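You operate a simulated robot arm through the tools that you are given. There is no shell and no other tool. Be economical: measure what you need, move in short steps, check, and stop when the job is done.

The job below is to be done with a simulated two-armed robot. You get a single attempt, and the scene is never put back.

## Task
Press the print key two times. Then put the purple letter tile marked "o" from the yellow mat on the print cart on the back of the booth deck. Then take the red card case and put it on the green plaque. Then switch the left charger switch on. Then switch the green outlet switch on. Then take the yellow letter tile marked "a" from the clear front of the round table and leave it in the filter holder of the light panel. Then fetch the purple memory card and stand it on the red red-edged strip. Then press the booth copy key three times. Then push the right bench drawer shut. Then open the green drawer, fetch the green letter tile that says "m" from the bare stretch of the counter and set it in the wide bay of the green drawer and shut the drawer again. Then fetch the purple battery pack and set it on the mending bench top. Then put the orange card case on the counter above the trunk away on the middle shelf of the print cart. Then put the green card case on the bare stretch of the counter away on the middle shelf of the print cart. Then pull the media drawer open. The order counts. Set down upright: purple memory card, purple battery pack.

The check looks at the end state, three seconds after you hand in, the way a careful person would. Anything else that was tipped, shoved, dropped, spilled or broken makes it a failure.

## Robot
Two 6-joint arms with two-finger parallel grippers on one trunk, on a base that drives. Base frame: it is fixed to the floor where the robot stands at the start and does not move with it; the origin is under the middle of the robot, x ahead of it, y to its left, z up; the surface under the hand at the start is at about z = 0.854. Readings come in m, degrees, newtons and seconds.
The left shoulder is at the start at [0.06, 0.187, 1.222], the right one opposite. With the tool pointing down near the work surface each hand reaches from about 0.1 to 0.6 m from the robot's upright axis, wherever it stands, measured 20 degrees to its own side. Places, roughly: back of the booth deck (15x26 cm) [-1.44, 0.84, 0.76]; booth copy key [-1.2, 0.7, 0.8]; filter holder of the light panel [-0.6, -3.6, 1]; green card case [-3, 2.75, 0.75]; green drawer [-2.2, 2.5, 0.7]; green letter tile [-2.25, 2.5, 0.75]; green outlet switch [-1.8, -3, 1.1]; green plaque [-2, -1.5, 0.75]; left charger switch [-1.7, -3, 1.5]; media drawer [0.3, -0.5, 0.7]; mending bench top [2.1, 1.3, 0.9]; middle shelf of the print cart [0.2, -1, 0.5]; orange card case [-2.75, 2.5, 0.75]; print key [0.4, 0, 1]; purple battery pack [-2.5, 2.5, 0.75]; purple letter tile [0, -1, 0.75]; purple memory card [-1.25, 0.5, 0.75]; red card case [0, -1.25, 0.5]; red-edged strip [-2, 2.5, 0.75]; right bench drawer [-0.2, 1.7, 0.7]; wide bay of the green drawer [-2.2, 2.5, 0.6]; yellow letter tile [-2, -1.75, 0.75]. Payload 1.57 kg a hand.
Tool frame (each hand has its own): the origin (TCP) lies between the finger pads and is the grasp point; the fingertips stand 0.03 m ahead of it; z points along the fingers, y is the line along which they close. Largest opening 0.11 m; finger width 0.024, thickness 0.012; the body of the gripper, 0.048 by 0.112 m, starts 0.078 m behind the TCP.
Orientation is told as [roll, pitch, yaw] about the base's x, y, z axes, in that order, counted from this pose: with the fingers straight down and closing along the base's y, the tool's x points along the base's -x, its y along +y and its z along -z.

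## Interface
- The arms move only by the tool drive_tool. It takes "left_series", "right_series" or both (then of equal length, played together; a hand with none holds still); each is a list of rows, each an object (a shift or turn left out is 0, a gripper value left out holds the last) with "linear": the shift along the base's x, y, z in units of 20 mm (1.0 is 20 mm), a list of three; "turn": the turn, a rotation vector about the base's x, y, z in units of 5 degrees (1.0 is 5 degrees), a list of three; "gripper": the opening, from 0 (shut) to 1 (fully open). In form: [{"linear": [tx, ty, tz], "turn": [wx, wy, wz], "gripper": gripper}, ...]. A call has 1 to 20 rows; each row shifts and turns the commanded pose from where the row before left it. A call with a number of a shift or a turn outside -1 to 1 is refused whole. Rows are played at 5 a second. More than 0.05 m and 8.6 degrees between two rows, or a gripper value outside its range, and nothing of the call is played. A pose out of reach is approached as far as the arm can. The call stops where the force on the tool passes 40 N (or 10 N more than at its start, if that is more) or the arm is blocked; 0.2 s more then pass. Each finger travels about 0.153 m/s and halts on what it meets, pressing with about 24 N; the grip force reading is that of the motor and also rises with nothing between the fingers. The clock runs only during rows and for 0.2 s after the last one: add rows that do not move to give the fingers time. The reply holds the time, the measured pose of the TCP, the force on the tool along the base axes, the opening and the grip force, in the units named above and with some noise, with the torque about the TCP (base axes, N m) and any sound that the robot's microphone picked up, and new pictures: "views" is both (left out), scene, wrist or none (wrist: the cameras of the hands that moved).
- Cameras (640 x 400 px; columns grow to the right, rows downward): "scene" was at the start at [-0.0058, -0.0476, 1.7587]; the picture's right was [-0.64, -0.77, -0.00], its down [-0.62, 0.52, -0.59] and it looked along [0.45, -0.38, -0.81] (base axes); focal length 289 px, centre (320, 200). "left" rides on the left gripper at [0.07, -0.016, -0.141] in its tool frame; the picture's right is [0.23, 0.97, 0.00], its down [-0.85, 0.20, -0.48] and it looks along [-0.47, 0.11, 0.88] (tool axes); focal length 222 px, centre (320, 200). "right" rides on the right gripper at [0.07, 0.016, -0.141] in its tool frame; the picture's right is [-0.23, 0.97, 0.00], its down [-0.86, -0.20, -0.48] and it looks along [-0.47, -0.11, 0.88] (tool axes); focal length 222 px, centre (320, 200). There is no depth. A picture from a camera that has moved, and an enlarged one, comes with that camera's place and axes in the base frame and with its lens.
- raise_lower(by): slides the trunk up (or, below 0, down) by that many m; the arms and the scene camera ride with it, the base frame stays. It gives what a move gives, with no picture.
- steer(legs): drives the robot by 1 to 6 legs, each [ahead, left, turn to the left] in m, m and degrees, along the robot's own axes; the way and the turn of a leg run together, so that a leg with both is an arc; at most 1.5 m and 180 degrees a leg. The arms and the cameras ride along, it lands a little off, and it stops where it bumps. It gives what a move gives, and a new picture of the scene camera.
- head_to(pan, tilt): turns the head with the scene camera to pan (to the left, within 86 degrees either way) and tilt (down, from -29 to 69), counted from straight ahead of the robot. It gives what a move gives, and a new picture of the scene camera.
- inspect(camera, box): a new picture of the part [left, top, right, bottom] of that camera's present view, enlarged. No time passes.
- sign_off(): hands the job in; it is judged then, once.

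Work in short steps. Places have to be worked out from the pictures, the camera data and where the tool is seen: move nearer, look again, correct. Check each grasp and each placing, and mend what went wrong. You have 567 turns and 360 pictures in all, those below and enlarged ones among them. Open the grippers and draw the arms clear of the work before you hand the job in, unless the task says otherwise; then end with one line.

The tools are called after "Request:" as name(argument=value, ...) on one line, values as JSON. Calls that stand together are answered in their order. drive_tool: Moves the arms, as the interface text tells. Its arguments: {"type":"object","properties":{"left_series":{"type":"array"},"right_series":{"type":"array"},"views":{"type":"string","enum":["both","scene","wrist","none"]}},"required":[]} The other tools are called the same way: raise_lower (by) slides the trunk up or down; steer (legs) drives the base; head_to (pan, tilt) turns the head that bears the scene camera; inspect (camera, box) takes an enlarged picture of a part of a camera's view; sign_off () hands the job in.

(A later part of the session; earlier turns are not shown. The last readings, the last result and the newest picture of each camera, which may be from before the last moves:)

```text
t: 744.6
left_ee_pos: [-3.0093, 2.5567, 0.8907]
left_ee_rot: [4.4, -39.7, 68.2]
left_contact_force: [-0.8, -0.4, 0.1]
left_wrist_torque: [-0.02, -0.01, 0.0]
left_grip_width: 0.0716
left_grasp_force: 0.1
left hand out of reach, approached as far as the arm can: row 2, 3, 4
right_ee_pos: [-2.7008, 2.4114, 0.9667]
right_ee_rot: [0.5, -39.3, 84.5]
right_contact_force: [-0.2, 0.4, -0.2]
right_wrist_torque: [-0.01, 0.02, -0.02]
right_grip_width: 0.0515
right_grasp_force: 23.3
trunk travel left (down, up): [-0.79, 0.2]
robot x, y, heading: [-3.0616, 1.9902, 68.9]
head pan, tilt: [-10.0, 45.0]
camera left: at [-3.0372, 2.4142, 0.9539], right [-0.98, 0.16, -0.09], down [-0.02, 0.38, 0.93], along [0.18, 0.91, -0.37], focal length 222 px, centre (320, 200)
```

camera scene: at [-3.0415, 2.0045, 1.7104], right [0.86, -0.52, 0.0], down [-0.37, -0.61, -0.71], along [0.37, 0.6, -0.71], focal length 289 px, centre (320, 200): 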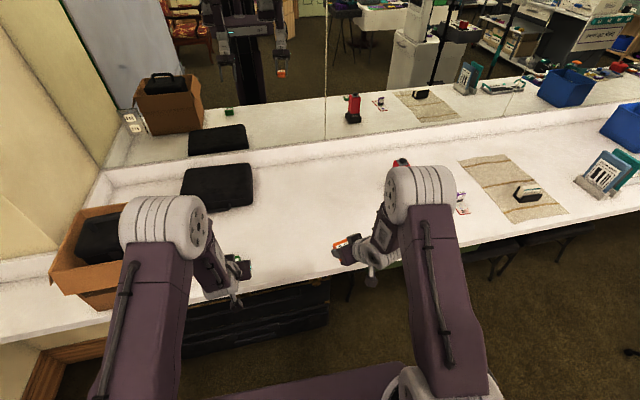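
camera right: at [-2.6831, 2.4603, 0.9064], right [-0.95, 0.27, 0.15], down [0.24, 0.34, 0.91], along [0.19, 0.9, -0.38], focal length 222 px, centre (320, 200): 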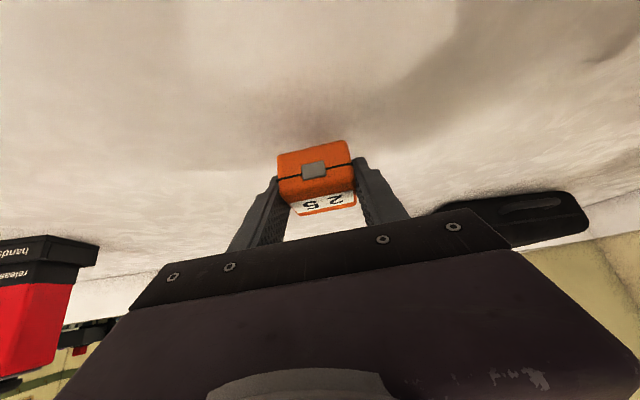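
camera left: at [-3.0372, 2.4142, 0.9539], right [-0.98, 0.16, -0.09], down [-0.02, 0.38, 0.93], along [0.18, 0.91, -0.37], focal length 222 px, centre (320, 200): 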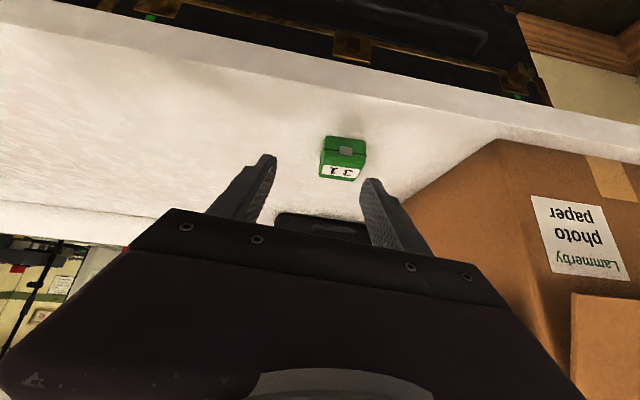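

Target for green: TCP (-3.012, 2.656, 0.811). I use the base for part of the move, then approach with the arm.

Request:
steer(legs=[[0.03, 0.04, 0]])

Request:
drive_tool(left_series=[{"linear": [0.1, 0.25, -0.6]}, {"linear": [0.1, 0.25, -0.6]}, {"linear": [0.1, 0.25, -0.6]}, {}], views="wrist")

```text
t: 745.6
left_ee_pos: [-3.0338, 2.5962, 0.8952]
left_ee_rot: [4.7, -39.8, 67.9]
left_contact_force: [0.7, -0.9, 0.0]
left_wrist_torque: [0.05, 0.01, 0.02]
left_grip_width: 0.0714
left_grasp_force: 0.1
right_ee_pos: [-2.7256, 2.4499, 0.9667]
right_ee_rot: [0.8, -39.5, 84.1]
right_contact_force: [0.0, 0.1, -0.4]
right_wrist_torque: [0.0, 0.02, 0.02]
right_grip_width: 0.0513
right_grasp_force: 24.2
trunk travel left (down, up): [-0.79, 0.2]
robot x, y, heading: [-3.0903, 2.0289, 68.9]
head pan, tilt: [-10.0, 45.0]
camera scene: at [-3.0654, 2.0379, 1.7105], right [0.86, -0.52, 0.0], down [-0.37, -0.6, -0.71], along [0.36, 0.61, -0.71], focal length 289 px, centre (320, 200)
```

scene: 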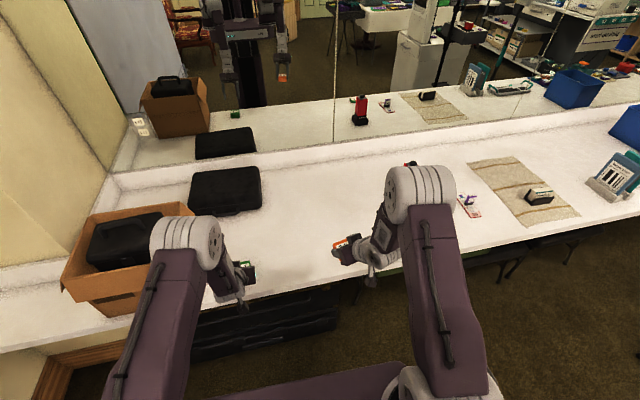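

```text
t: 746.6
left_ee_pos: [-3.0288, 2.6124, 0.8557]
left_ee_rot: [4.5, -39.7, 68.0]
left_contact_force: [0.0, -0.3, -0.3]
left_wrist_torque: [-0.04, -0.01, 0.01]
left_grip_width: 0.0714
left_grasp_force: 0.1
right_ee_pos: [-2.7277, 2.4528, 0.9669]
right_ee_rot: [0.7, -39.4, 84.2]
right_contact_force: [0.4, -0.6, -1.3]
right_wrist_torque: [-0.01, 0.01, 0.0]
right_grip_width: 0.0513
right_grasp_force: 24.3
trunk travel left (down, up): [-0.79, 0.2]
robot x, y, heading: [-3.0858, 2.0296, 68.9]
head pan, tilt: [-10.0, 45.0]
camera left: at [-3.0582, 2.4692, 0.9182], right [-0.98, 0.16, -0.09], down [-0.02, 0.38, 0.93], along [0.18, 0.91, -0.37], focal length 222 px, centre (320, 200)
```

left: 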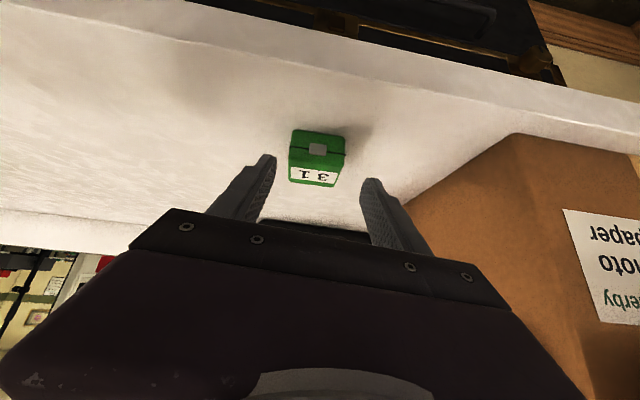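

Centred. I advance onto the green case until light contact.

Request:
drive_tool(left_series=[{"linear": [0.23, 0.48, -0.55]}, {"linear": [0.23, 0.48, -0.55]}, {"linear": [0.23, 0.48, -0.5]}, {"linear": [0.2, 0.48, -0.4]}, {"linear": [0, 0, -0.2]}, {"linear": [0, 0, -0.15]}, {"linear": [0, 0, -0.15]}], views="wrist")

```text
t: 748.2
left_ee_pos: [-3.0108, 2.6502, 0.8139]
left_ee_rot: [4.5, -40.5, 68.0]
left_contact_force: [0.0, -5.0, 36.8]
left_wrist_torque: [-0.26, -1.38, -0.28]
left_grip_width: 0.0707
left_grasp_force: 0.0
right_ee_pos: [-2.7274, 2.4471, 0.9695]
right_ee_rot: [0.5, -39.7, 84.2]
right_contact_force: [-0.6, -0.4, 0.7]
right_wrist_torque: [0.02, 0.0, -0.01]
right_grip_width: 0.0512
right_grasp_force: 24.3
trunk travel left (down, up): [-0.79, 0.2]
robot x, y, heading: [-3.0869, 2.0296, 68.7]
head pan, tilt: [-10.0, 45.0]
camera left: at [-3.0405, 2.5078, 0.8732], right [-0.98, 0.16, -0.09], down [-0.03, 0.37, 0.93], along [0.18, 0.92, -0.36], focal length 222 px, centre (320, 200)
```

left: 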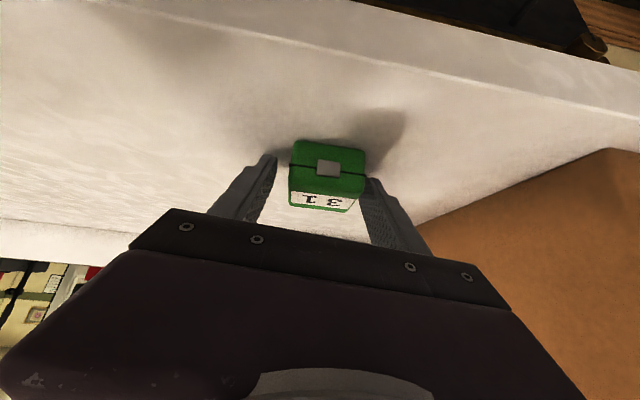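

Contact. I relax slightly, close, and lift slowly.

Request:
drive_tool(left_series=[{"linear": [0, 0, 0.15]}, {"gripper": 0}, {}, {}, {}, {"linear": [0, 0, 0.1]}, {"linear": [0, 0, 0.2]}, {"linear": [0, 0, 0.3]}, {"linear": [0, -0.1, 0.5]}, {"linear": [0, -0.1, 0.6]}, {"linear": [0, -0.2, 0.8]}, {"linear": [0, -0.2, 0.8]}, {"linear": [0, -0.2, 0.8]}, {}], views="wrist")

```text
t: 751.2
left_ee_pos: [-3.0126, 2.6357, 0.8902]
left_ee_rot: [4.3, -39.7, 68.1]
left_contact_force: [0.2, 0.1, -0.9]
left_wrist_torque: [-0.03, 0.01, -0.03]
left_grip_width: 0.0511
left_grasp_force: 24.4
right_ee_pos: [-2.7278, 2.4528, 0.9667]
right_ee_rot: [0.5, -39.4, 84.4]
right_contact_force: [-0.5, 0.3, -0.9]
right_wrist_torque: [-0.02, 0.0, 0.0]
right_grip_width: 0.0512
right_grasp_force: 24.0
trunk travel left (down, up): [-0.79, 0.2]
robot x, y, heading: [-3.0878, 2.0287, 68.8]
head pan, tilt: [-10.0, 45.0]
camera left: at [-3.041, 2.4929, 0.9527], right [-0.98, 0.16, -0.09], down [-0.02, 0.38, 0.92], along [0.18, 0.91, -0.37], focal length 222 px, centre (320, 200)
```

left: 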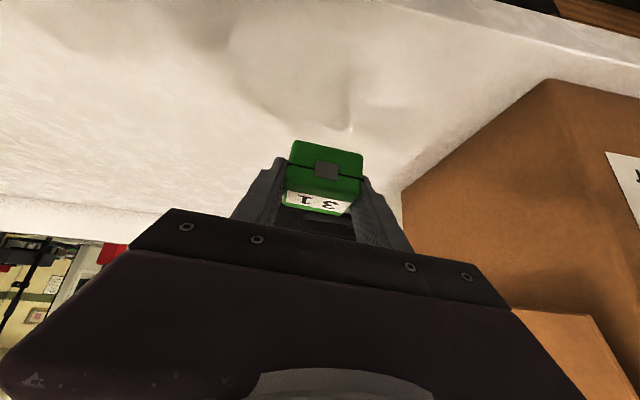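

Both cases are held. I raise the trunk a bit and drive back to the print cart.

Request:
raise_lower(by=0.15)

Request:
steer(legs=[[-0.65, 0, 0], [-0.6, 0, 0], [0, 0, -90], [1.3, 0, 0]])

```text
t: 752.9
left_ee_pos: [-3.0131, 2.6357, 1.0405]
left_ee_rot: [4.5, -39.7, 68.0]
left_contact_force: [0.8, -1.0, -0.7]
left_wrist_torque: [0.01, 0.01, -0.01]
left_grip_width: 0.0512
left_grasp_force: 24.0
right_ee_pos: [-2.7285, 2.4537, 1.1169]
right_ee_rot: [0.5, -39.4, 84.3]
right_contact_force: [0.2, -0.5, -0.1]
right_wrist_torque: [0.0, -0.02, -0.02]
right_grip_width: 0.051
right_grasp_force: 23.9
trunk travel left (down, up): [-0.94, 0.05]
robot x, y, heading: [-3.0896, 2.0298, 68.7]
head pan, tilt: [-10.0, 45.0]
```

```text
t: 769.4
left_ee_pos: [-1.7323, 0.3393, 1.0407]
left_ee_rot: [4.4, -39.8, -21.9]
left_contact_force: [0.0, -0.2, -1.1]
left_wrist_torque: [0.0, -0.03, 0.01]
left_grip_width: 0.0513
left_grasp_force: 24.1
right_ee_pos: [-1.914, 0.0553, 1.1174]
right_ee_rot: [0.5, -39.3, -5.6]
right_contact_force: [0.9, -0.2, -1.0]
right_wrist_torque: [0.0, 0.0, 0.02]
right_grip_width: 0.0513
right_grasp_force: 24.2
trunk travel left (down, up): [-0.94, 0.05]
robot x, y, heading: [-2.3402, 0.4152, -21.1]
head pan, tilt: [-10.0, 45.0]
camera scene: at [-2.3258, 0.3938, 1.8605], right [-0.52, -0.86, 0.0], down [-0.61, 0.37, -0.71], along [0.61, -0.37, -0.71], focal length 289 px, centre (320, 200)
```

scene: 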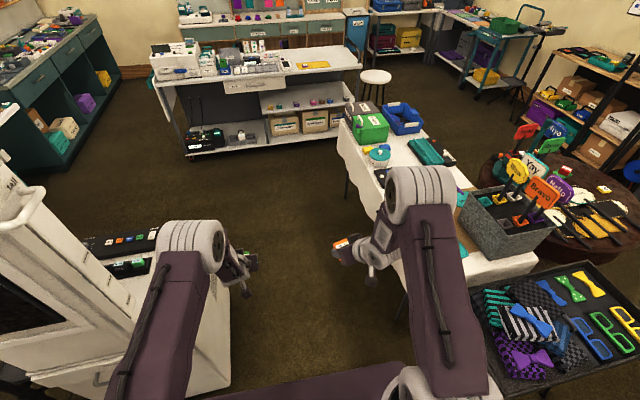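

The path is clear. I drive up near the cart and turn to heading -67°.

Request:
steer(legs=[[1.0, 0, 0], [0.9, 0.05, 0], [0, 0, -46]])

```text
t: 781.1
left_ee_pos: [-0.1935, -0.7603, 1.0394]
left_ee_rot: [4.4, -39.7, -69.9]
left_contact_force: [0.0, 0.6, -0.3]
left_wrist_torque: [0.02, 0.01, -0.01]
left_grip_width: 0.0512
left_grasp_force: 24.1
right_ee_pos: [-0.5268, -0.8166, 1.1161]
right_ee_rot: [0.5, -39.5, -53.6]
right_contact_force: [0.4, 0.6, -0.3]
right_wrist_torque: [0.02, 0.01, 0.01]
right_grip_width: 0.051
right_grasp_force: 23.7
trunk travel left (down, up): [-0.94, 0.05]
robot x, y, heading: [-0.5405, -0.2598, -69.0]
head pan, tilt: [-10.0, 45.0]
camera scene: at [-0.5493, -0.2856, 1.8605], right [-0.98, -0.19, 0.0], down [-0.13, 0.69, -0.71], along [0.13, -0.69, -0.71], focal length 289 px, centre (320, 200)
```

scene: 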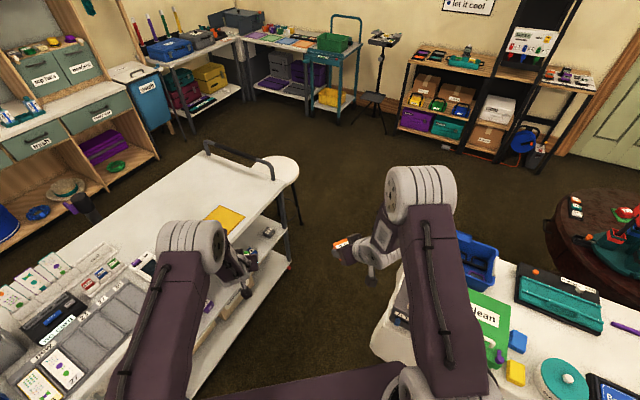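

I now raise the left hand (to stay above the cart top), then lower the trunk and orient the right hand toward the cart.

Request:
drive_tool(left_series=[{"linear": [-0.2, 0.3, 1]}, {"linear": [-0.2, 0.3, 1]}, {"linear": [-0.2, 0.3, 1]}, {"linear": [-0.2, 0.3, 1]}, {"linear": [-0.2, 0.3, 1]}, {"linear": [-0.2, 0.3, 1]}, {"linear": [0, 0, 1]}, {"linear": [0, 0, 1]}, {"linear": [0, 0, 1]}, {"linear": [0, 0, 1]}, {"linear": [0, 0, 1]}, {"linear": [0, 0, 1]}, {"linear": [0, 0, 1]}, {"linear": [0, 0, 1]}, {"linear": [0, 0, 1]}, {"linear": [0, 0, 1]}, {"linear": [0, 0, 1]}, {"linear": [0, 0, 1]}, {"linear": [0, 0, 1]}, {}], views="none")

Request:
raise_lower(by=-0.4)

Request:
drive_tool(right_series=[{"linear": [0.8, 0.82, -0.5], "turn": [0, 0, 0.53]}, {"linear": [0.8, 0.82, -0.5], "turn": [0, 0, 0.53]}, {"linear": [0.8, 0.82, -0.5], "turn": [0, 0, 0.53]}, {"linear": [0.8, 0.82, -0.5], "turn": [0, 0, 0.53]}, {"linear": [0.8, 0.82, -0.5], "turn": [0, 0, 0.53]}, {"linear": [0.8, 0.82, -0.5], "turn": [0, 0, 0.53]}, {"linear": [0.8, 0.82, -0.5], "turn": [0, 0, 0.53]}, {"linear": [0.8, 0.82, -0.5], "turn": [0, 0, 0.53]}, {"linear": [0.8, 0.82, -0.5], "turn": [0, 0, 0.53]}, {"linear": [0.8, 0.82, -0.5], "turn": [0, 0, 0.53]}, {"linear": [0.8, 0.82, -0.7], "turn": [0, 0, 0.53]}, {"linear": [0.8, 0.82, -0.7], "turn": [0, 0, 0.53]}, {}], views="both")

```text
t: 785.3
left_ee_pos: [-0.2151, -0.726, 1.4178]
left_ee_rot: [4.4, -39.6, -69.8]
left_contact_force: [0.2, -0.1, -0.5]
left_wrist_torque: [-0.01, -0.01, -0.02]
left_grip_width: 0.0511
left_grasp_force: 23.8
right_ee_pos: [-0.5255, -0.8166, 1.1167]
right_ee_rot: [0.5, -39.4, -53.6]
right_contact_force: [-0.5, 0.2, -0.2]
right_wrist_torque: [0.0, 0.0, -0.02]
right_grip_width: 0.0512
right_grasp_force: 24.4
trunk travel left (down, up): [-0.94, 0.05]
robot x, y, heading: [-0.5423, -0.2627, -69.2]
head pan, tilt: [-10.0, 45.0]
```

```text
t: 789.1
left_ee_pos: [-0.2162, -0.7262, 1.0184]
left_ee_rot: [4.4, -39.7, -69.9]
left_contact_force: [-0.5, -0.9, -0.6]
left_wrist_torque: [-0.01, -0.02, -0.01]
left_grip_width: 0.0512
left_grasp_force: 24.1
right_ee_pos: [-0.5273, -0.8164, 0.7175]
right_ee_rot: [0.5, -39.3, -53.5]
right_contact_force: [-1.2, -0.3, -0.7]
right_wrist_torque: [-0.03, 0.01, 0.07]
right_grip_width: 0.0514
right_grasp_force: 24.5
trunk travel left (down, up): [-0.54, 0.45]
robot x, y, heading: [-0.5389, -0.2578, -69.3]
head pan, tilt: [-10.0, 45.0]
```

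```text
t: 791.9
left_ee_pos: [-0.2163, -0.7256, 1.0182]
left_ee_rot: [4.4, -39.7, -69.9]
left_contact_force: [1.2, -0.2, -0.6]
left_wrist_torque: [-0.04, 0.02, -0.01]
left_grip_width: 0.0514
left_grasp_force: 23.8
right_ee_pos: [-0.3341, -0.618, 0.5899]
right_ee_rot: [0.6, -39.4, -21.8]
right_contact_force: [-0.3, 0.6, 0.3]
right_wrist_torque: [-0.02, -0.02, -0.01]
right_grip_width: 0.0514
right_grasp_force: 23.9
trunk travel left (down, up): [-0.54, 0.45]
robot x, y, heading: [-0.5429, -0.2571, -68.8]
head pan, tilt: [-10.0, 45.0]
camera scene: at [-0.5502, -0.2856, 1.4605], right [-0.98, -0.19, 0.0], down [-0.13, 0.69, -0.71], along [0.13, -0.69, -0.71], focal length 289 px, centre (320, 200)
camera right: at [-0.4625, -0.5515, 0.6535], right [0.52, 0.84, 0.15], down [0.26, -0.32, 0.91], along [0.81, -0.43, -0.38], focal length 222 px, centre (320, 200)
```

scene: 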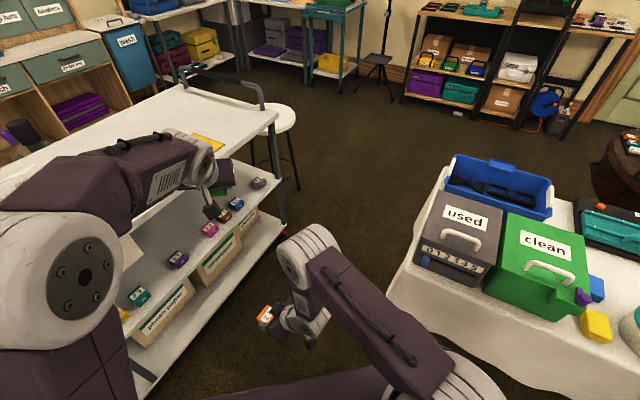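
right: 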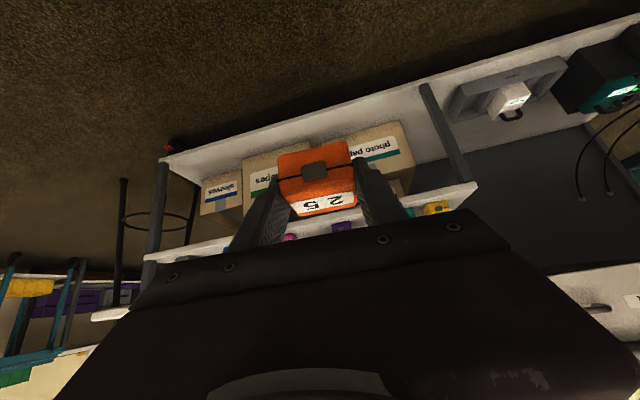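

Slot for "25" between 23 and 27 is around t = -0.62. I drive toward the cart in two legs, keeping the case above the neighbours.

Request:
steer(legs=[[0.078, 0.2, 0]])

Request:
inspect(camera="right", box=[120, 120, 520, 280])

```text
t: 793.6
left_ee_pos: [0.0016, -0.7264, 1.0197]
left_ee_rot: [4.4, -39.7, -69.8]
left_contact_force: [-0.2, 0.4, -0.4]
left_wrist_torque: [0.0, 0.02, -0.01]
left_grip_width: 0.0512
left_grasp_force: 24.0
right_ee_pos: [-0.1187, -0.6191, 0.5897]
right_ee_rot: [0.5, -39.3, -21.7]
right_contact_force: [0.4, -0.8, 0.8]
right_wrist_torque: [-0.02, 0.0, -0.01]
right_grip_width: 0.0513
right_grasp_force: 23.8
trunk travel left (down, up): [-0.54, 0.45]
robot x, y, heading: [-0.3297, -0.2633, -69.1]
head pan, tilt: [-10.0, 45.0]
camera scene: at [-0.333, -0.2859, 1.4605], right [-0.98, -0.19, 0.0], down [-0.13, 0.69, -0.71], along [0.13, -0.69, -0.71], focal length 289 px, centre (320, 200)
```

scene: 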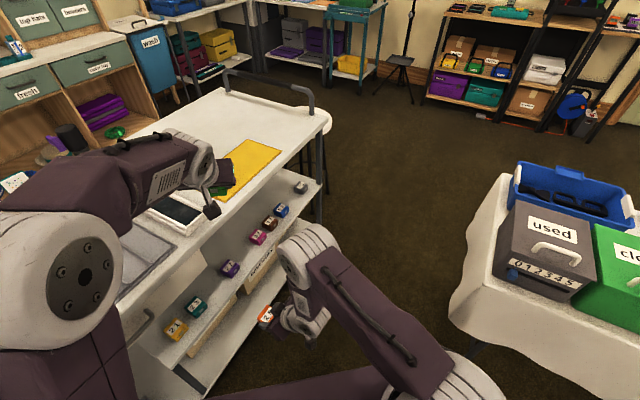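

```text
1.60 times, centred on (320, 200) of right
camera zoom: at [-0.2461, -0.552, 0.6537], right [0.52, 0.84, 0.15], down [0.26, -0.32, 0.91], along [0.81, -0.43, -0.38], focal length 355 px, centre (320, 200)
```

zoom: 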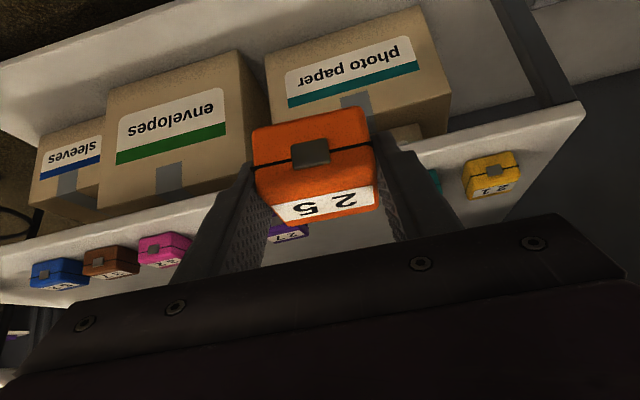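

Aligned to t ≈ -0.62 as planned. Second leg: under the cart's top toward the slot.

Request:
steer(legs=[[0.142, 0.166, 0]])

Request:
inspect(camera="right", box=[0, 0, 640, 400])

```text
t: 795.3
left_ee_pos: [0.2164, -0.8009, 1.0179]
left_ee_rot: [4.3, -39.7, -69.6]
left_contact_force: [-0.2, -0.5, 1.3]
left_wrist_torque: [0.03, 0.0, -0.03]
left_grip_width: 0.0512
left_grasp_force: 23.7
right_ee_pos: [0.0962, -0.6949, 0.5886]
right_ee_rot: [0.4, -39.3, -21.5]
right_contact_force: [0.2, -0.2, 0.0]
right_wrist_torque: [0.04, 0.01, 0.02]
right_grip_width: 0.0516
right_grasp_force: 24.3
trunk travel left (down, up): [-0.54, 0.45]
robot x, y, heading: [-0.1155, -0.3348, -69.1]
head pan, tilt: [-10.0, 45.0]
camera scene: at [-0.1196, -0.3632, 1.4605], right [-0.98, -0.19, 0.0], down [-0.14, 0.69, -0.71], along [0.14, -0.69, -0.71], focal length 289 px, centre (320, 200)
```

scene: 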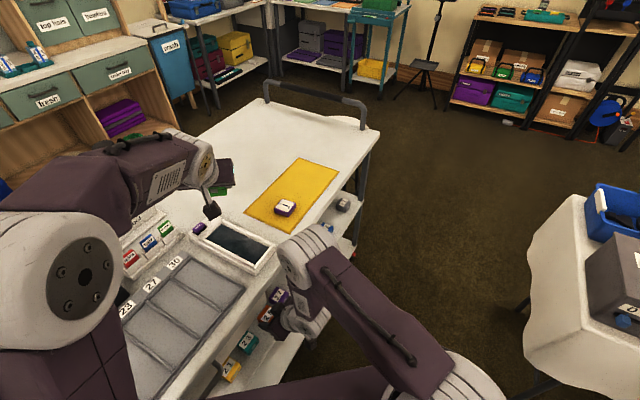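

```text
1.00 times, centred on (320, 200) of right (not enlarged: the box is as wide or as high as the picture)
camera zoom: at [-0.0314, -0.6287, 0.6536], right [0.52, 0.84, 0.15], down [0.26, -0.32, 0.91], along [0.82, -0.43, -0.38], focal length 222 px, centre (320, 200)
```

zoom: 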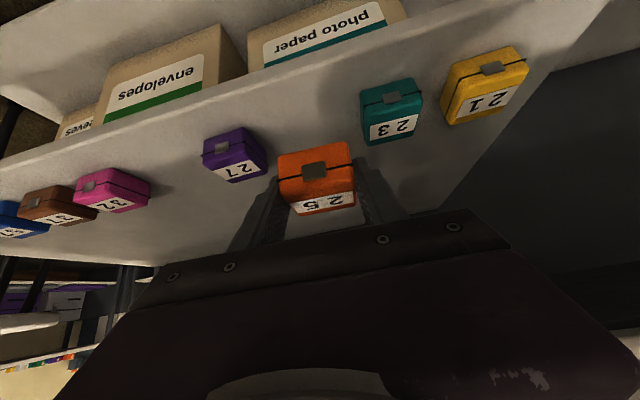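

Nicely centred between 27 and 23. I lower the case onto the shelf with a slight forward move.

Request:
drive_tool(right_series=[{"linear": [0.35, -0.134, -0.8]}, {"linear": [0.35, -0.134, -0.8]}, {"linear": [0.35, -0.134, -0.7]}, {"linear": [0.35, -0.134, -0.6]}, {"linear": [0, 0, -0.3]}, {"linear": [0, 0, -0.2]}, {"linear": [0, 0, -0.15]}, {"linear": [0, 0, -0.15]}, {"linear": [0, 0, -0.15]}, {"linear": [0, 0, -0.15]}], views="wrist")

```text
t: 797.5
left_ee_pos: [0.2161, -0.7998, 1.0182]
left_ee_rot: [4.5, -39.8, -69.8]
left_contact_force: [-0.4, 0.2, 0.1]
left_wrist_torque: [0.03, 0.02, -0.01]
left_grip_width: 0.0513
left_grasp_force: 24.7
right_ee_pos: [0.1245, -0.707, 0.511]
right_ee_rot: [0.4, -39.6, -21.6]
right_contact_force: [-3.8, -1.9, 15.3]
right_wrist_torque: [-0.52, 0.1, -0.16]
right_grip_width: 0.0513
right_grasp_force: 23.9
trunk travel left (down, up): [-0.54, 0.45]
robot x, y, heading: [-0.1135, -0.3396, -69.1]
head pan, tilt: [-10.0, 45.0]
camera right: at [-0.0036, -0.64, 0.5748], right [0.52, 0.84, 0.15], down [0.25, -0.32, 0.91], along [0.82, -0.43, -0.38], focal length 222 px, centre (320, 200)
```

right: 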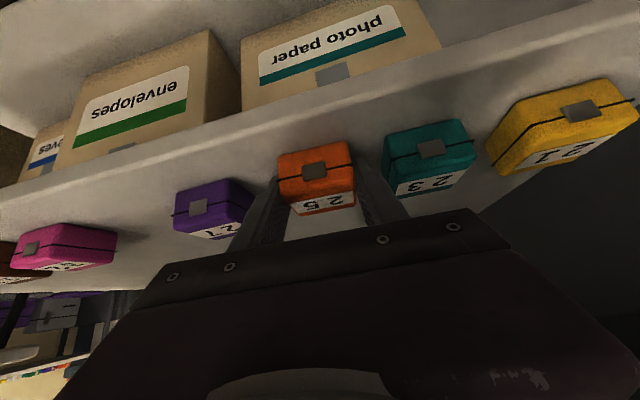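

The case sits in line on the shelf. I open just a little and withdraw along the tool axis.

Request:
drive_tool(right_series=[{"gripper": 0.53}, {"gripper": 0.57}, {}, {"linear": [-0.2, 0.08, 0.3]}, {"linear": [-0.45, 0.17, 0.6]}, {"linear": [-0.6, 0.23, 0.77]}, {"linear": [-0.6, 0.23, 0.77]}, {"linear": [-0.6, 0.23, 0.5]}, {"linear": [-0.6, 0.23, 0.3]}, {}], views="wrist")

```text
t: 799.7
left_ee_pos: [0.2167, -0.8008, 1.0183]
left_ee_rot: [4.4, -39.7, -69.6]
left_contact_force: [0.0, 0.7, -1.0]
left_wrist_torque: [0.01, -0.02, -0.03]
left_grip_width: 0.0516
left_grasp_force: 23.8
right_ee_pos: [0.0625, -0.6808, 0.5724]
right_ee_rot: [0.6, -39.3, -21.5]
right_contact_force: [-0.6, -0.5, 0.6]
right_wrist_torque: [0.03, 0.0, 0.02]
right_grip_width: 0.0627
right_grasp_force: 0.1
trunk travel left (down, up): [-0.54, 0.45]
robot x, y, heading: [-0.1111, -0.3438, -68.7]
head pan, tilt: [-10.0, 45.0]
camera right: at [-0.0651, -0.6155, 0.6372], right [0.52, 0.84, 0.15], down [0.26, -0.32, 0.91], along [0.82, -0.43, -0.39], focal length 222 px, centre (320, 200)
```

right: 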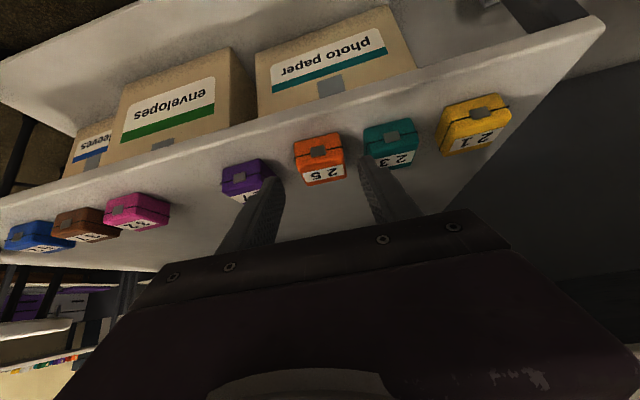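

Orange "25" is filed. I back out from the cart, then prepare the left hand (green "31") for a mirrored approach.

Request:
steer(legs=[[-0.142, -0.166, 0], [-0.1, -0.1, 0]])

Request:
raise_lower(by=0.15)

Request:
drive_tool(right_series=[{"linear": [-0.4, 0.1, 1]}, {"linear": [-0.4, 0.1, 1]}, {"linear": [-0.4, 0, 1]}, {"linear": [-0.4, 0, 1]}, {"linear": [-0.4, 0, 1]}, {"linear": [-0.4, -0.2, 1]}, {"linear": [-0.4, -0.3, 1], "turn": [0, 0, -0.8]}, {"linear": [-0.4, -0.3, 1], "turn": [0, 0, -0.8]}, {"linear": [-0.4, -0.3, 1], "turn": [0, 0, -0.8]}, {"linear": [-0.4, -0.3, 1], "turn": [0, 0, -0.8]}, {"linear": [-0.4, -0.3, 1], "turn": [0, 0, -0.8]}, {"linear": [-0.4, -0.3, 1], "turn": [0, 0, -0.8]}, {"linear": [0, -0.3, 1], "turn": [0, 0, -0.8]}, {"linear": [0, -0.3, 1], "turn": [0, 0, -0.8]}, {"linear": [0, -0.3, 1], "turn": [0, 0, -0.8]}, {"linear": [0, -0.3, 1], "turn": [0, 0, -0.8]}, {"linear": [0, 0, 1]}, {"linear": [0, 0, 1]}, {"linear": [0, 0, 1]}, {"linear": [0, 0, 1]}], views="none")

```text
t: 802.3
left_ee_pos: [-0.1171, -0.6707, 1.0182]
left_ee_rot: [4.4, -39.7, -69.5]
left_contact_force: [0.2, -0.5, -0.2]
left_wrist_torque: [-0.01, 0.01, 0.0]
left_grip_width: 0.0514
left_grasp_force: 24.0
right_ee_pos: [-0.2699, -0.5511, 0.5721]
right_ee_rot: [0.6, -39.5, -21.5]
right_contact_force: [0.3, 0.1, 0.3]
right_wrist_torque: [0.01, -0.01, -0.03]
right_grip_width: 0.0627
right_grasp_force: 0.2
trunk travel left (down, up): [-0.54, 0.45]
robot x, y, heading: [-0.4459, -0.2108, -68.7]
head pan, tilt: [-10.0, 45.0]
camera scene: at [-0.4552, -0.2329, 1.4605], right [-0.98, -0.2, 0.0], down [-0.14, 0.69, -0.71], along [0.14, -0.69, -0.71], focal length 289 px, centre (320, 200)
```

scene: 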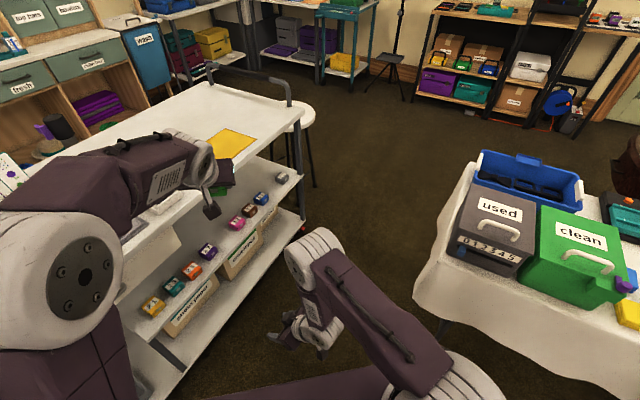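

```text
t: 804.1
left_ee_pos: [-0.1166, -0.6713, 1.169]
left_ee_rot: [4.3, -39.7, -69.5]
left_contact_force: [0.0, 0.8, -1.4]
left_wrist_torque: [-0.03, 0.01, 0.01]
left_grip_width: 0.0513
left_grasp_force: 24.7
right_ee_pos: [-0.27, -0.5529, 0.7227]
right_ee_rot: [0.5, -39.3, -21.4]
right_contact_force: [0.5, -0.8, -0.3]
right_wrist_torque: [0.0, 0.0, 0.04]
right_grip_width: 0.0625
right_grasp_force: 0.0
trunk travel left (down, up): [-0.69, 0.3]
robot x, y, heading: [-0.4466, -0.2041, -68.7]
head pan, tilt: [-10.0, 45.0]
```

```text
t: 808.3
left_ee_pos: [-0.1164, -0.6697, 1.1679]
left_ee_rot: [4.4, -39.7, -69.5]
left_contact_force: [0.0, -0.2, -0.5]
left_wrist_torque: [0.01, -0.04, -0.01]
left_grip_width: 0.0514
left_grasp_force: 23.9
right_ee_pos: [-0.3479, -0.6325, 1.1217]
right_ee_rot: [0.6, -39.3, -61.4]
right_contact_force: [-0.8, -0.8, 0.1]
right_wrist_torque: [-0.01, 0.01, 0.03]
right_grip_width: 0.0628
right_grasp_force: 0.1
right hand out of reach, approached as far as the arm can: row 2, 10, 11, 12
trunk travel left (down, up): [-0.69, 0.3]
robot x, y, heading: [-0.4485, -0.2056, -68.8]
head pan, tilt: [-10.0, 45.0]
```

I raise the right hand a bit more and rotate the base to heading 69° in the free area.

Request:
drive_tool(right_series=[{"linear": [-0.3, 0, 1]}, {"linear": [-0.3, 0, 1]}, {"linear": [-0.3, 0, 1]}, {"linear": [-0.3, 0, 1]}, {"linear": [-0.3, 0, 1]}], views="none")

Request:
steer(legs=[[0, 0, 138]])

Request:
raise_lower(by=-0.15)

```text
t: 809.5
left_ee_pos: [-0.1175, -0.6696, 1.1688]
left_ee_rot: [4.3, -39.7, -69.5]
left_contact_force: [-1.0, 0.5, -0.4]
left_wrist_torque: [0.01, -0.01, 0.01]
left_grip_width: 0.0513
left_grasp_force: 23.4
right_ee_pos: [-0.3736, -0.6289, 1.2154]
right_ee_rot: [0.1, -39.5, -61.4]
right_contact_force: [-0.6, 0.4, -0.3]
right_wrist_torque: [0.0, -0.01, 0.01]
right_grip_width: 0.0626
right_grasp_force: 0.1
right hand out of reach, approached as far as the arm can: row 5
trunk travel left (down, up): [-0.69, 0.3]
robot x, y, heading: [-0.4448, -0.2064, -68.8]
head pan, tilt: [-10.0, 45.0]
```

```text
t: 815.5
left_ee_pos: [-0.3608, 0.3516, 1.1681]
left_ee_rot: [4.4, -39.7, 66.3]
left_contact_force: [-0.1, -0.2, -0.5]
left_wrist_torque: [-0.03, 0.0, -0.03]
left_grip_width: 0.0513
left_grasp_force: 24.2
right_ee_pos: [-0.2056, 0.1428, 1.2154]
right_ee_rot: [0.1, -39.4, 74.5]
right_contact_force: [-0.3, -0.3, -0.2]
right_wrist_torque: [0.02, -0.01, -0.03]
right_grip_width: 0.0627
right_grasp_force: 0.0
trunk travel left (down, up): [-0.69, 0.3]
robot x, y, heading: [-0.4474, -0.2105, 66.8]
head pan, tilt: [-10.0, 45.0]
camera scene: at [-0.4275, -0.1962, 1.6105], right [0.84, -0.54, 0.0], down [-0.38, -0.59, -0.71], along [0.38, 0.59, -0.71], focal length 289 px, centre (320, 200)
```

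scene: 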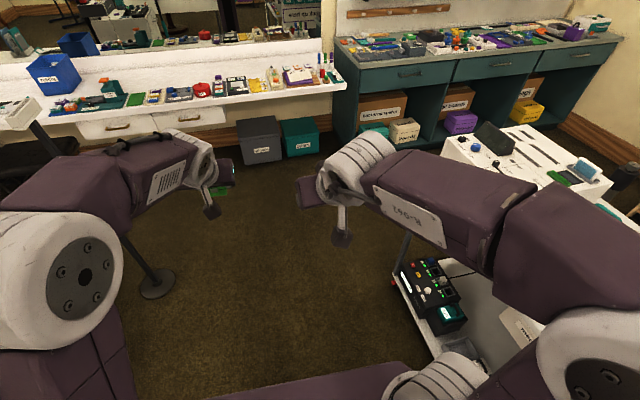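

```text
t: 817.2
left_ee_pos: [-0.3624, 0.352, 1.0186]
left_ee_rot: [4.4, -39.7, 66.3]
left_contact_force: [0.8, -0.1, -0.3]
left_wrist_torque: [0.01, -0.02, 0.02]
left_grip_width: 0.0512
left_grasp_force: 24.0
right_ee_pos: [-0.2051, 0.142, 1.0649]
right_ee_rot: [0.1, -39.5, 74.4]
right_contact_force: [-0.7, 0.9, 0.5]
right_wrist_torque: [-0.02, 0.0, -0.05]
right_grip_width: 0.0626
right_grasp_force: 0.0
trunk travel left (down, up): [-0.54, 0.45]
robot x, y, heading: [-0.445, -0.207, 67.2]
head pan, tilt: [-10.0, 45.0]
```

Now I lower the left hand and turn it to its placing orientation (46° to the right of the base heading).

Request:
drive_tool(left_series=[{"linear": [0, 0, -1]}, {"linear": [0, 0, -1]}, {"linear": [0, 0, -1]}, {"linear": [0, 0, -1]}, {"linear": [0, 0, -1]}, {"linear": [0, 0, -1]}, {"linear": [0, 0, -1]}, {"linear": [0, 0, -1]}, {"linear": [0, 0, -1]}, {"linear": [0, 0, -1]}, {"linear": [0, 0, -1]}, {"linear": [0, 0, -1]}, {}], views="none")

Request:
drive_tool(left_series=[{"linear": [0.56, -0.85, -0.75], "turn": [0, 0, -0.77]}, {"linear": [0.56, -0.85, -0.75], "turn": [0, 0, -0.77]}, {"linear": [0.56, -0.85, -0.75], "turn": [0, 0, -0.77]}, {"linear": [0.56, -0.85, -0.75], "turn": [0, 0, -0.77]}, {"linear": [0.56, -0.85, -0.75], "turn": [0, 0, -0.77]}, {"linear": [0.56, -0.85, -0.75], "turn": [0, 0, -0.77]}, {"linear": [0.56, -0.85, -0.75], "turn": [0, 0, -0.77]}, {"linear": [0.56, -0.85, -0.75], "turn": [0, 0, -0.77]}, {"linear": [0.56, -0.85, -0.75], "turn": [0, 0, -0.77]}, {"linear": [0.56, -0.85, -0.75], "turn": [0, 0, -0.77]}, {"linear": [0.56, -0.85, -0.75], "turn": [0, 0, -0.77]}, {"linear": [0.56, -0.85, -0.75], "turn": [0, 0, -0.77]}, {}], views="none")

```text
t: 820.0
left_ee_pos: [-0.3602, 0.3519, 0.7765]
left_ee_rot: [4.4, -39.7, 66.3]
left_contact_force: [-0.3, -0.3, -0.9]
left_wrist_torque: [-0.01, 0.04, 0.05]
left_grip_width: 0.0515
left_grasp_force: 24.3
right_ee_pos: [-0.2069, 0.1422, 1.0645]
right_ee_rot: [0.1, -39.5, 74.4]
right_contact_force: [0.1, -0.1, 0.1]
right_wrist_torque: [0.05, 0.02, 0.0]
right_grip_width: 0.0628
right_grasp_force: 0.1
trunk travel left (down, up): [-0.54, 0.45]
robot x, y, heading: [-0.4441, -0.2114, 67.3]
head pan, tilt: [-10.0, 45.0]
```

```text
t: 822.9
left_ee_pos: [-0.1328, 0.0682, 0.6128]
left_ee_rot: [5.0, -39.5, 20.0]
left_contact_force: [-0.8, -0.2, -0.7]
left_wrist_torque: [-0.03, 0.03, 0.0]
left_grip_width: 0.0515
left_grasp_force: 24.0
left hand out of reach, approached as far as the arm can: row 3, 4, 5, 6, 7, 8, 9, 10, 11, 12
right_ee_pos: [-0.2051, 0.1438, 1.0666]
right_ee_rot: [0.1, -39.5, 74.4]
right_contact_force: [0.4, -0.5, 0.3]
right_wrist_torque: [-0.01, 0.0, 0.01]
right_grip_width: 0.0626
right_grasp_force: 0.0
trunk travel left (down, up): [-0.54, 0.45]
robot x, y, heading: [-0.445, -0.2089, 67.1]
head pan, tilt: [-10.0, 45.0]
```

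The left hand settled at a workable pose. I now move along the corridor at heading 69°, then will swing the hand in by rotating the base.

Request:
steer(legs=[[0, -0.31, 1.8], [-0.58, 0, 0]])

Request:
inspect(camera="left", box=[0, 0, 640, 400])

```text
t: 827.8
left_ee_pos: [-0.0576, -0.5747, 0.6127]
left_ee_rot: [5.0, -39.7, 21.6]
left_contact_force: [1.6, 0.2, -0.1]
left_wrist_torque: [0.01, 0.01, 0.0]
left_grip_width: 0.0512
left_grasp_force: 24.0
right_ee_pos: [-0.1313, -0.4997, 1.0648]
right_ee_rot: [0.2, -39.5, 75.9]
right_contact_force: [-0.1, 0.1, 0.8]
right_wrist_torque: [0.02, 0.0, 0.02]
right_grip_width: 0.0628
right_grasp_force: 0.0
trunk travel left (down, up): [-0.54, 0.45]
robot x, y, heading: [-0.3613, -0.8616, 68.5]
head pan, tilt: [-10.0, 45.0]
camera scene: at [-0.3441, -0.8458, 1.4605], right [0.85, -0.52, 0.0], down [-0.37, -0.6, -0.71], along [0.37, 0.6, -0.71], focal length 289 px, centre (320, 200)
```

scene: 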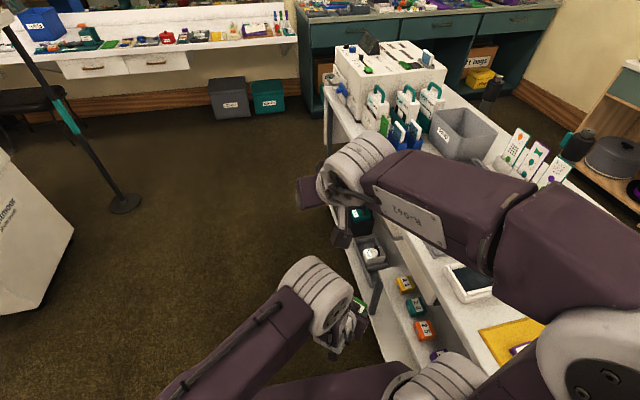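

```text
1.00 times, centred on (320, 200) of left (not enlarged: the box is as wide or as high as the picture)
camera zoom: at [-0.1793, -0.6528, 0.6756], right [-0.57, 0.82, -0.08], down [0.26, 0.27, 0.93], along [0.78, 0.51, -0.37], focal length 222 px, centre (320, 200)
```

zoom: 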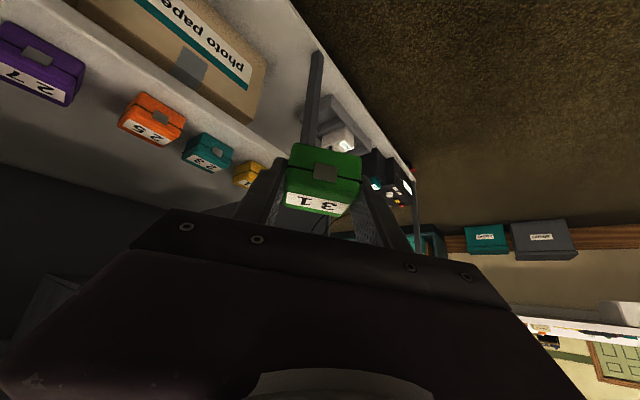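

In position. I rotate the base in two steps to swing the case toward the slot between 27 and 32.

Request:
steer(legs=[[0, 0, -26]])

Request:
inspect(camera="left", box=[0, 0, 640, 400])

```text
t: 829.5
left_ee_pos: [0.0369, -0.7359, 0.6125]
left_ee_rot: [5.0, -39.6, -4.2]
left_contact_force: [0.1, -0.2, -0.2]
left_wrist_torque: [-0.01, 0.02, -0.01]
left_grip_width: 0.0514
left_grasp_force: 24.1
right_ee_pos: [0.0032, -0.6376, 1.0652]
right_ee_rot: [0.1, -39.5, 50.0]
right_contact_force: [-0.5, -0.6, -0.1]
right_wrist_torque: [0.02, 0.02, -0.02]
right_grip_width: 0.0626
right_grasp_force: 0.2
trunk travel left (down, up): [-0.54, 0.45]
robot x, y, heading: [-0.3598, -0.8568, 42.8]
head pan, tilt: [-10.0, 45.0]
camera scene: at [-0.34, -0.8558, 1.4605], right [0.54, -0.84, 0.0], down [-0.6, -0.38, -0.71], along [0.6, 0.38, -0.71], focal length 289 px, centre (320, 200)
```

scene: 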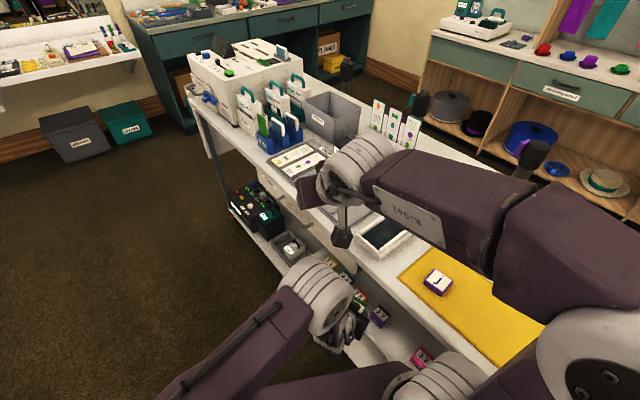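

```text
1.00 times, centred on (320, 200) of left (not enlarged: the box is as wide or as high as the picture)
camera zoom: at [-0.1079, -0.7539, 0.6755], right [-0.16, 0.98, -0.08], down [0.36, 0.13, 0.93], along [0.92, 0.12, -0.37], focal length 222 px, centre (320, 200)
```

zoom: 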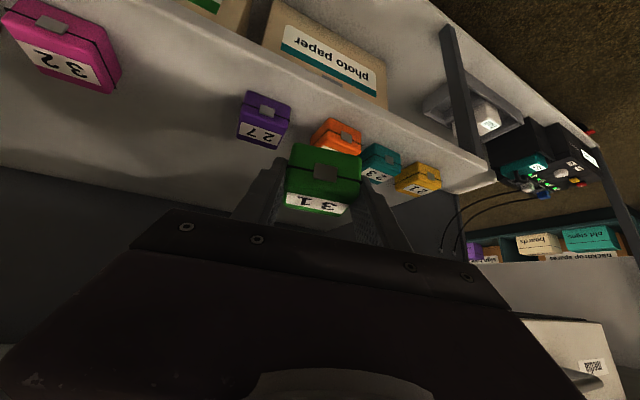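

Clearances look fine. I finish the rotation.

Request:
steer(legs=[[0, 0, -17]])

Request:
inspect(camera="left", box=[0, 0, 640, 400])

```text
t: 830.9
left_ee_pos: [0.0543, -0.859, 0.6121]
left_ee_rot: [5.0, -39.6, -21.5]
left_contact_force: [0.4, -0.4, -0.5]
left_wrist_torque: [0.01, 0.01, -0.01]
left_grip_width: 0.0514
left_grasp_force: 24.1
right_ee_pos: [0.0519, -0.7548, 1.0648]
right_ee_rot: [0.2, -39.6, 32.8]
right_contact_force: [-0.2, -1.4, -0.3]
right_wrist_torque: [-0.02, -0.04, -0.01]
right_grip_width: 0.0628
right_grasp_force: 0.1
trunk travel left (down, up): [-0.54, 0.45]
robot x, y, heading: [-0.3601, -0.8567, 25.7]
head pan, tilt: [-10.0, 45.0]
camera scene: at [-0.3402, -0.8632, 1.4605], right [0.27, -0.96, 0.0], down [-0.68, -0.19, -0.71], along [0.68, 0.19, -0.71], focal length 289 px, centre (320, 200)
```

scene: 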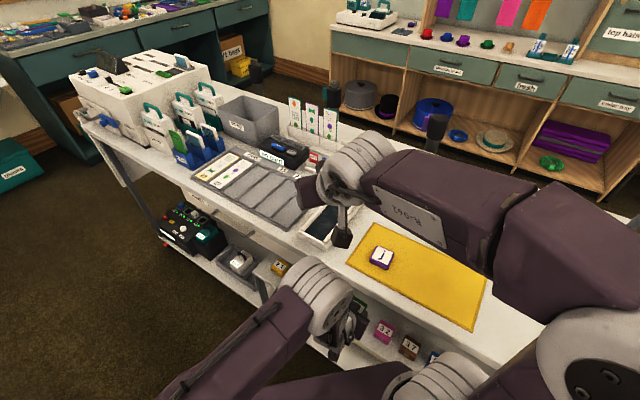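

```text
1.00 times, centred on (320, 200) of left (not enlarged: the box is as wide or as high as the picture)
camera zoom: at [-0.0885, -0.8338, 0.6755], right [0.14, 0.99, -0.08], down [0.38, 0.02, 0.93], along [0.91, -0.16, -0.37], focal length 222 px, centre (320, 200)
```

zoom: 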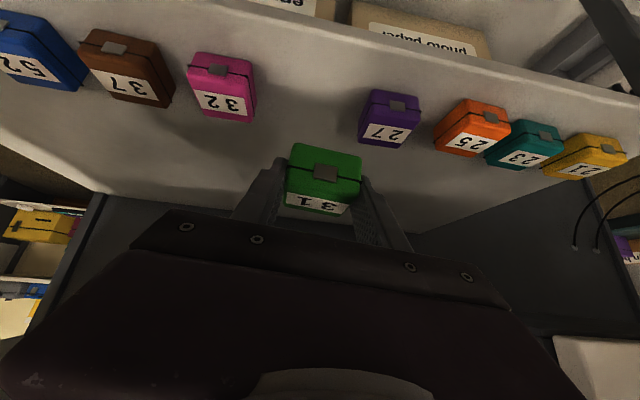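

Nearly centred; slot midpoint is about 1.3 cm more to the right. I shift and lower partway, then check.

Request:
drive_tool(left_series=[{"linear": [-0.1, -0.3, -0.7]}, {"linear": [-0.1, -0.3, -0.7]}, {"linear": [0, 0, -0.7]}, {"linear": [0, 0, -0.4]}, {}], views="wrist")

```text
t: 832.1
left_ee_pos: [0.0508, -0.8732, 0.5627]
left_ee_rot: [5.1, -39.6, -21.4]
left_contact_force: [-0.4, 0.1, -0.4]
left_wrist_torque: [-0.02, -0.01, 0.03]
left_grip_width: 0.0514
left_grasp_force: 23.7
right_ee_pos: [0.0517, -0.7557, 1.067]
right_ee_rot: [0.1, -39.5, 32.8]
right_contact_force: [0.0, -0.8, -0.9]
right_wrist_torque: [-0.01, 0.01, -0.05]
right_grip_width: 0.0626
right_grasp_force: 0.1
trunk travel left (down, up): [-0.54, 0.45]
robot x, y, heading: [-0.3605, -0.8594, 25.3]
head pan, tilt: [-10.0, 45.0]
camera left: at [-0.0937, -0.8459, 0.6262], right [0.14, 0.99, -0.08], down [0.38, 0.02, 0.93], along [0.91, -0.16, -0.37], focal length 222 px, centre (320, 200)
```

left: 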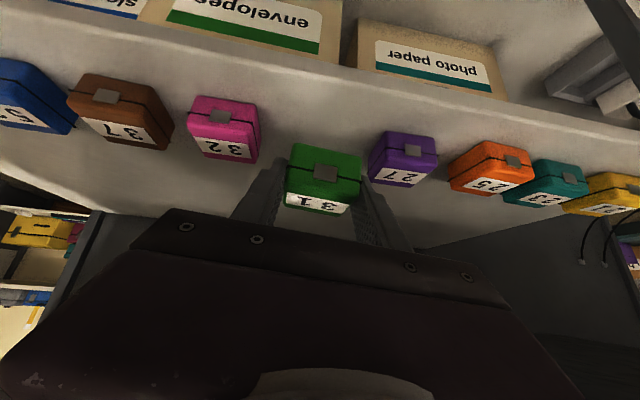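

I shift another 1 cm toward 32 and lower more.

Request:
drive_tool(left_series=[{"linear": [-0.15, -0.45, -0.3]}, {"linear": [0.2, -0.08, -0.6]}, {"linear": [0.2, -0.08, -0.6]}, {}], views="wrist")

```text
t: 833.1
left_ee_pos: [0.0567, -0.8836, 0.5324]
left_ee_rot: [5.0, -39.6, -21.7]
left_contact_force: [0.0, -1.1, -0.9]
left_wrist_torque: [-0.02, 0.0, -0.02]
left_grip_width: 0.0515
left_grasp_force: 24.3
right_ee_pos: [0.0509, -0.754, 1.0652]
right_ee_rot: [0.1, -39.5, 32.8]
right_contact_force: [-0.2, 0.1, -0.9]
right_wrist_torque: [0.02, -0.02, 0.01]
right_grip_width: 0.0625
right_grasp_force: 0.1
trunk travel left (down, up): [-0.54, 0.45]
robot x, y, heading: [-0.3635, -0.8554, 25.5]
head pan, tilt: [-10.0, 45.0]
camera left: at [-0.0873, -0.858, 0.596], right [0.14, 0.99, -0.08], down [0.38, 0.02, 0.93], along [0.91, -0.16, -0.37], focal length 222 px, centre (320, 200)
```

left: 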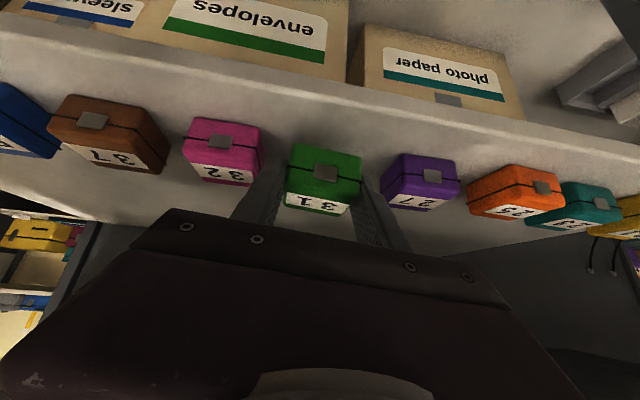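

Centred between 32 and 27. I lower the last 2 cm to contact.

Request:
drive_tool(left_series=[{"linear": [0, 0, -0.4]}, {"linear": [0, 0, -0.3]}, {"linear": [0, 0, -0.15]}, {"linear": [0, 0, -0.15]}, {"linear": [0, 0, -0.15]}, {"linear": [0, 0, -0.15]}, {"linear": [0, 0, -0.15]}], views="none")

```text
t: 834.6
left_ee_pos: [0.0611, -0.8867, 0.5128]
left_ee_rot: [5.0, -40.4, -21.4]
left_contact_force: [-7.8, 2.2, 24.6]
left_wrist_torque: [-0.59, 0.29, -0.3]
left_grip_width: 0.0514
left_grasp_force: 24.4
right_ee_pos: [0.0494, -0.7538, 1.0654]
right_ee_rot: [-0.1, -39.6, 33.1]
right_contact_force: [-0.5, -0.7, 0.6]
right_wrist_torque: [0.01, 0.03, -0.01]
right_grip_width: 0.0628
right_grasp_force: 0.1
trunk travel left (down, up): [-0.54, 0.45]
robot x, y, heading: [-0.3628, -0.8573, 25.5]
head pan, tilt: [-10.0, 45.0]
stopped in row 7 (left hand): the force on the tool passed its limit at 46 N (the readings are from after the stop); the commanded pose is now the measured one
```

On the shelf. I open slightly and withdraw along the tool axis.

Request:
drive_tool(left_series=[{"linear": [0, 0, 0.05]}, {"gripper": 0.53}, {"gripper": 0.57}, {}, {"linear": [-0.2, 0.08, 0.3]}, {"linear": [-0.45, 0.17, 0.6]}, {"linear": [-0.6, 0.23, 0.77]}, {"linear": [-0.6, 0.23, 0.77]}, {"linear": [-0.6, 0.23, 0.5]}, {"linear": [-0.6, 0.23, 0.3]}, {}], views="wrist")

```text
t: 837.0
left_ee_pos: [0.0281, -0.883, 0.5755]
left_ee_rot: [6.0, -39.6, -21.9]
left_contact_force: [0.5, 0.8, 0.7]
left_wrist_torque: [-0.01, 0.02, 0.04]
left_grip_width: 0.0624
left_grasp_force: 0.1
left hand out of reach, approached as far as the arm can: row 8, 9, 10
right_ee_pos: [0.0502, -0.7552, 1.0658]
right_ee_rot: [0.1, -39.4, 32.8]
right_contact_force: [-0.1, 0.3, 0.8]
right_wrist_torque: [0.0, -0.01, 0.02]
right_grip_width: 0.0626
right_grasp_force: 0.0
trunk travel left (down, up): [-0.54, 0.45]
robot x, y, heading: [-0.3625, -0.8548, 25.3]
head pan, tilt: [-10.0, 45.0]
camera left: at [-0.1157, -0.858, 0.6375], right [0.14, 0.99, -0.07], down [0.37, 0.01, 0.93], along [0.92, -0.15, -0.37], focal length 222 px, centre (320, 200)
```

left: 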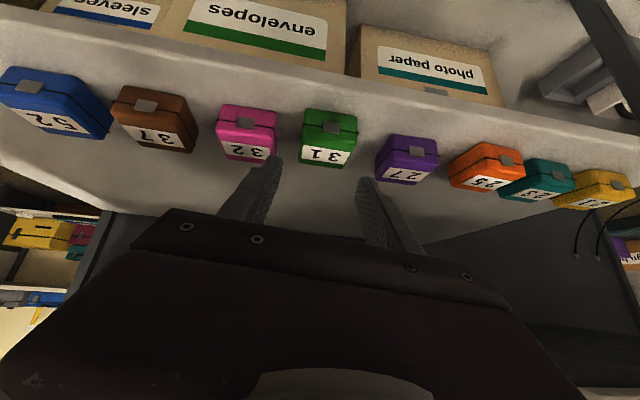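

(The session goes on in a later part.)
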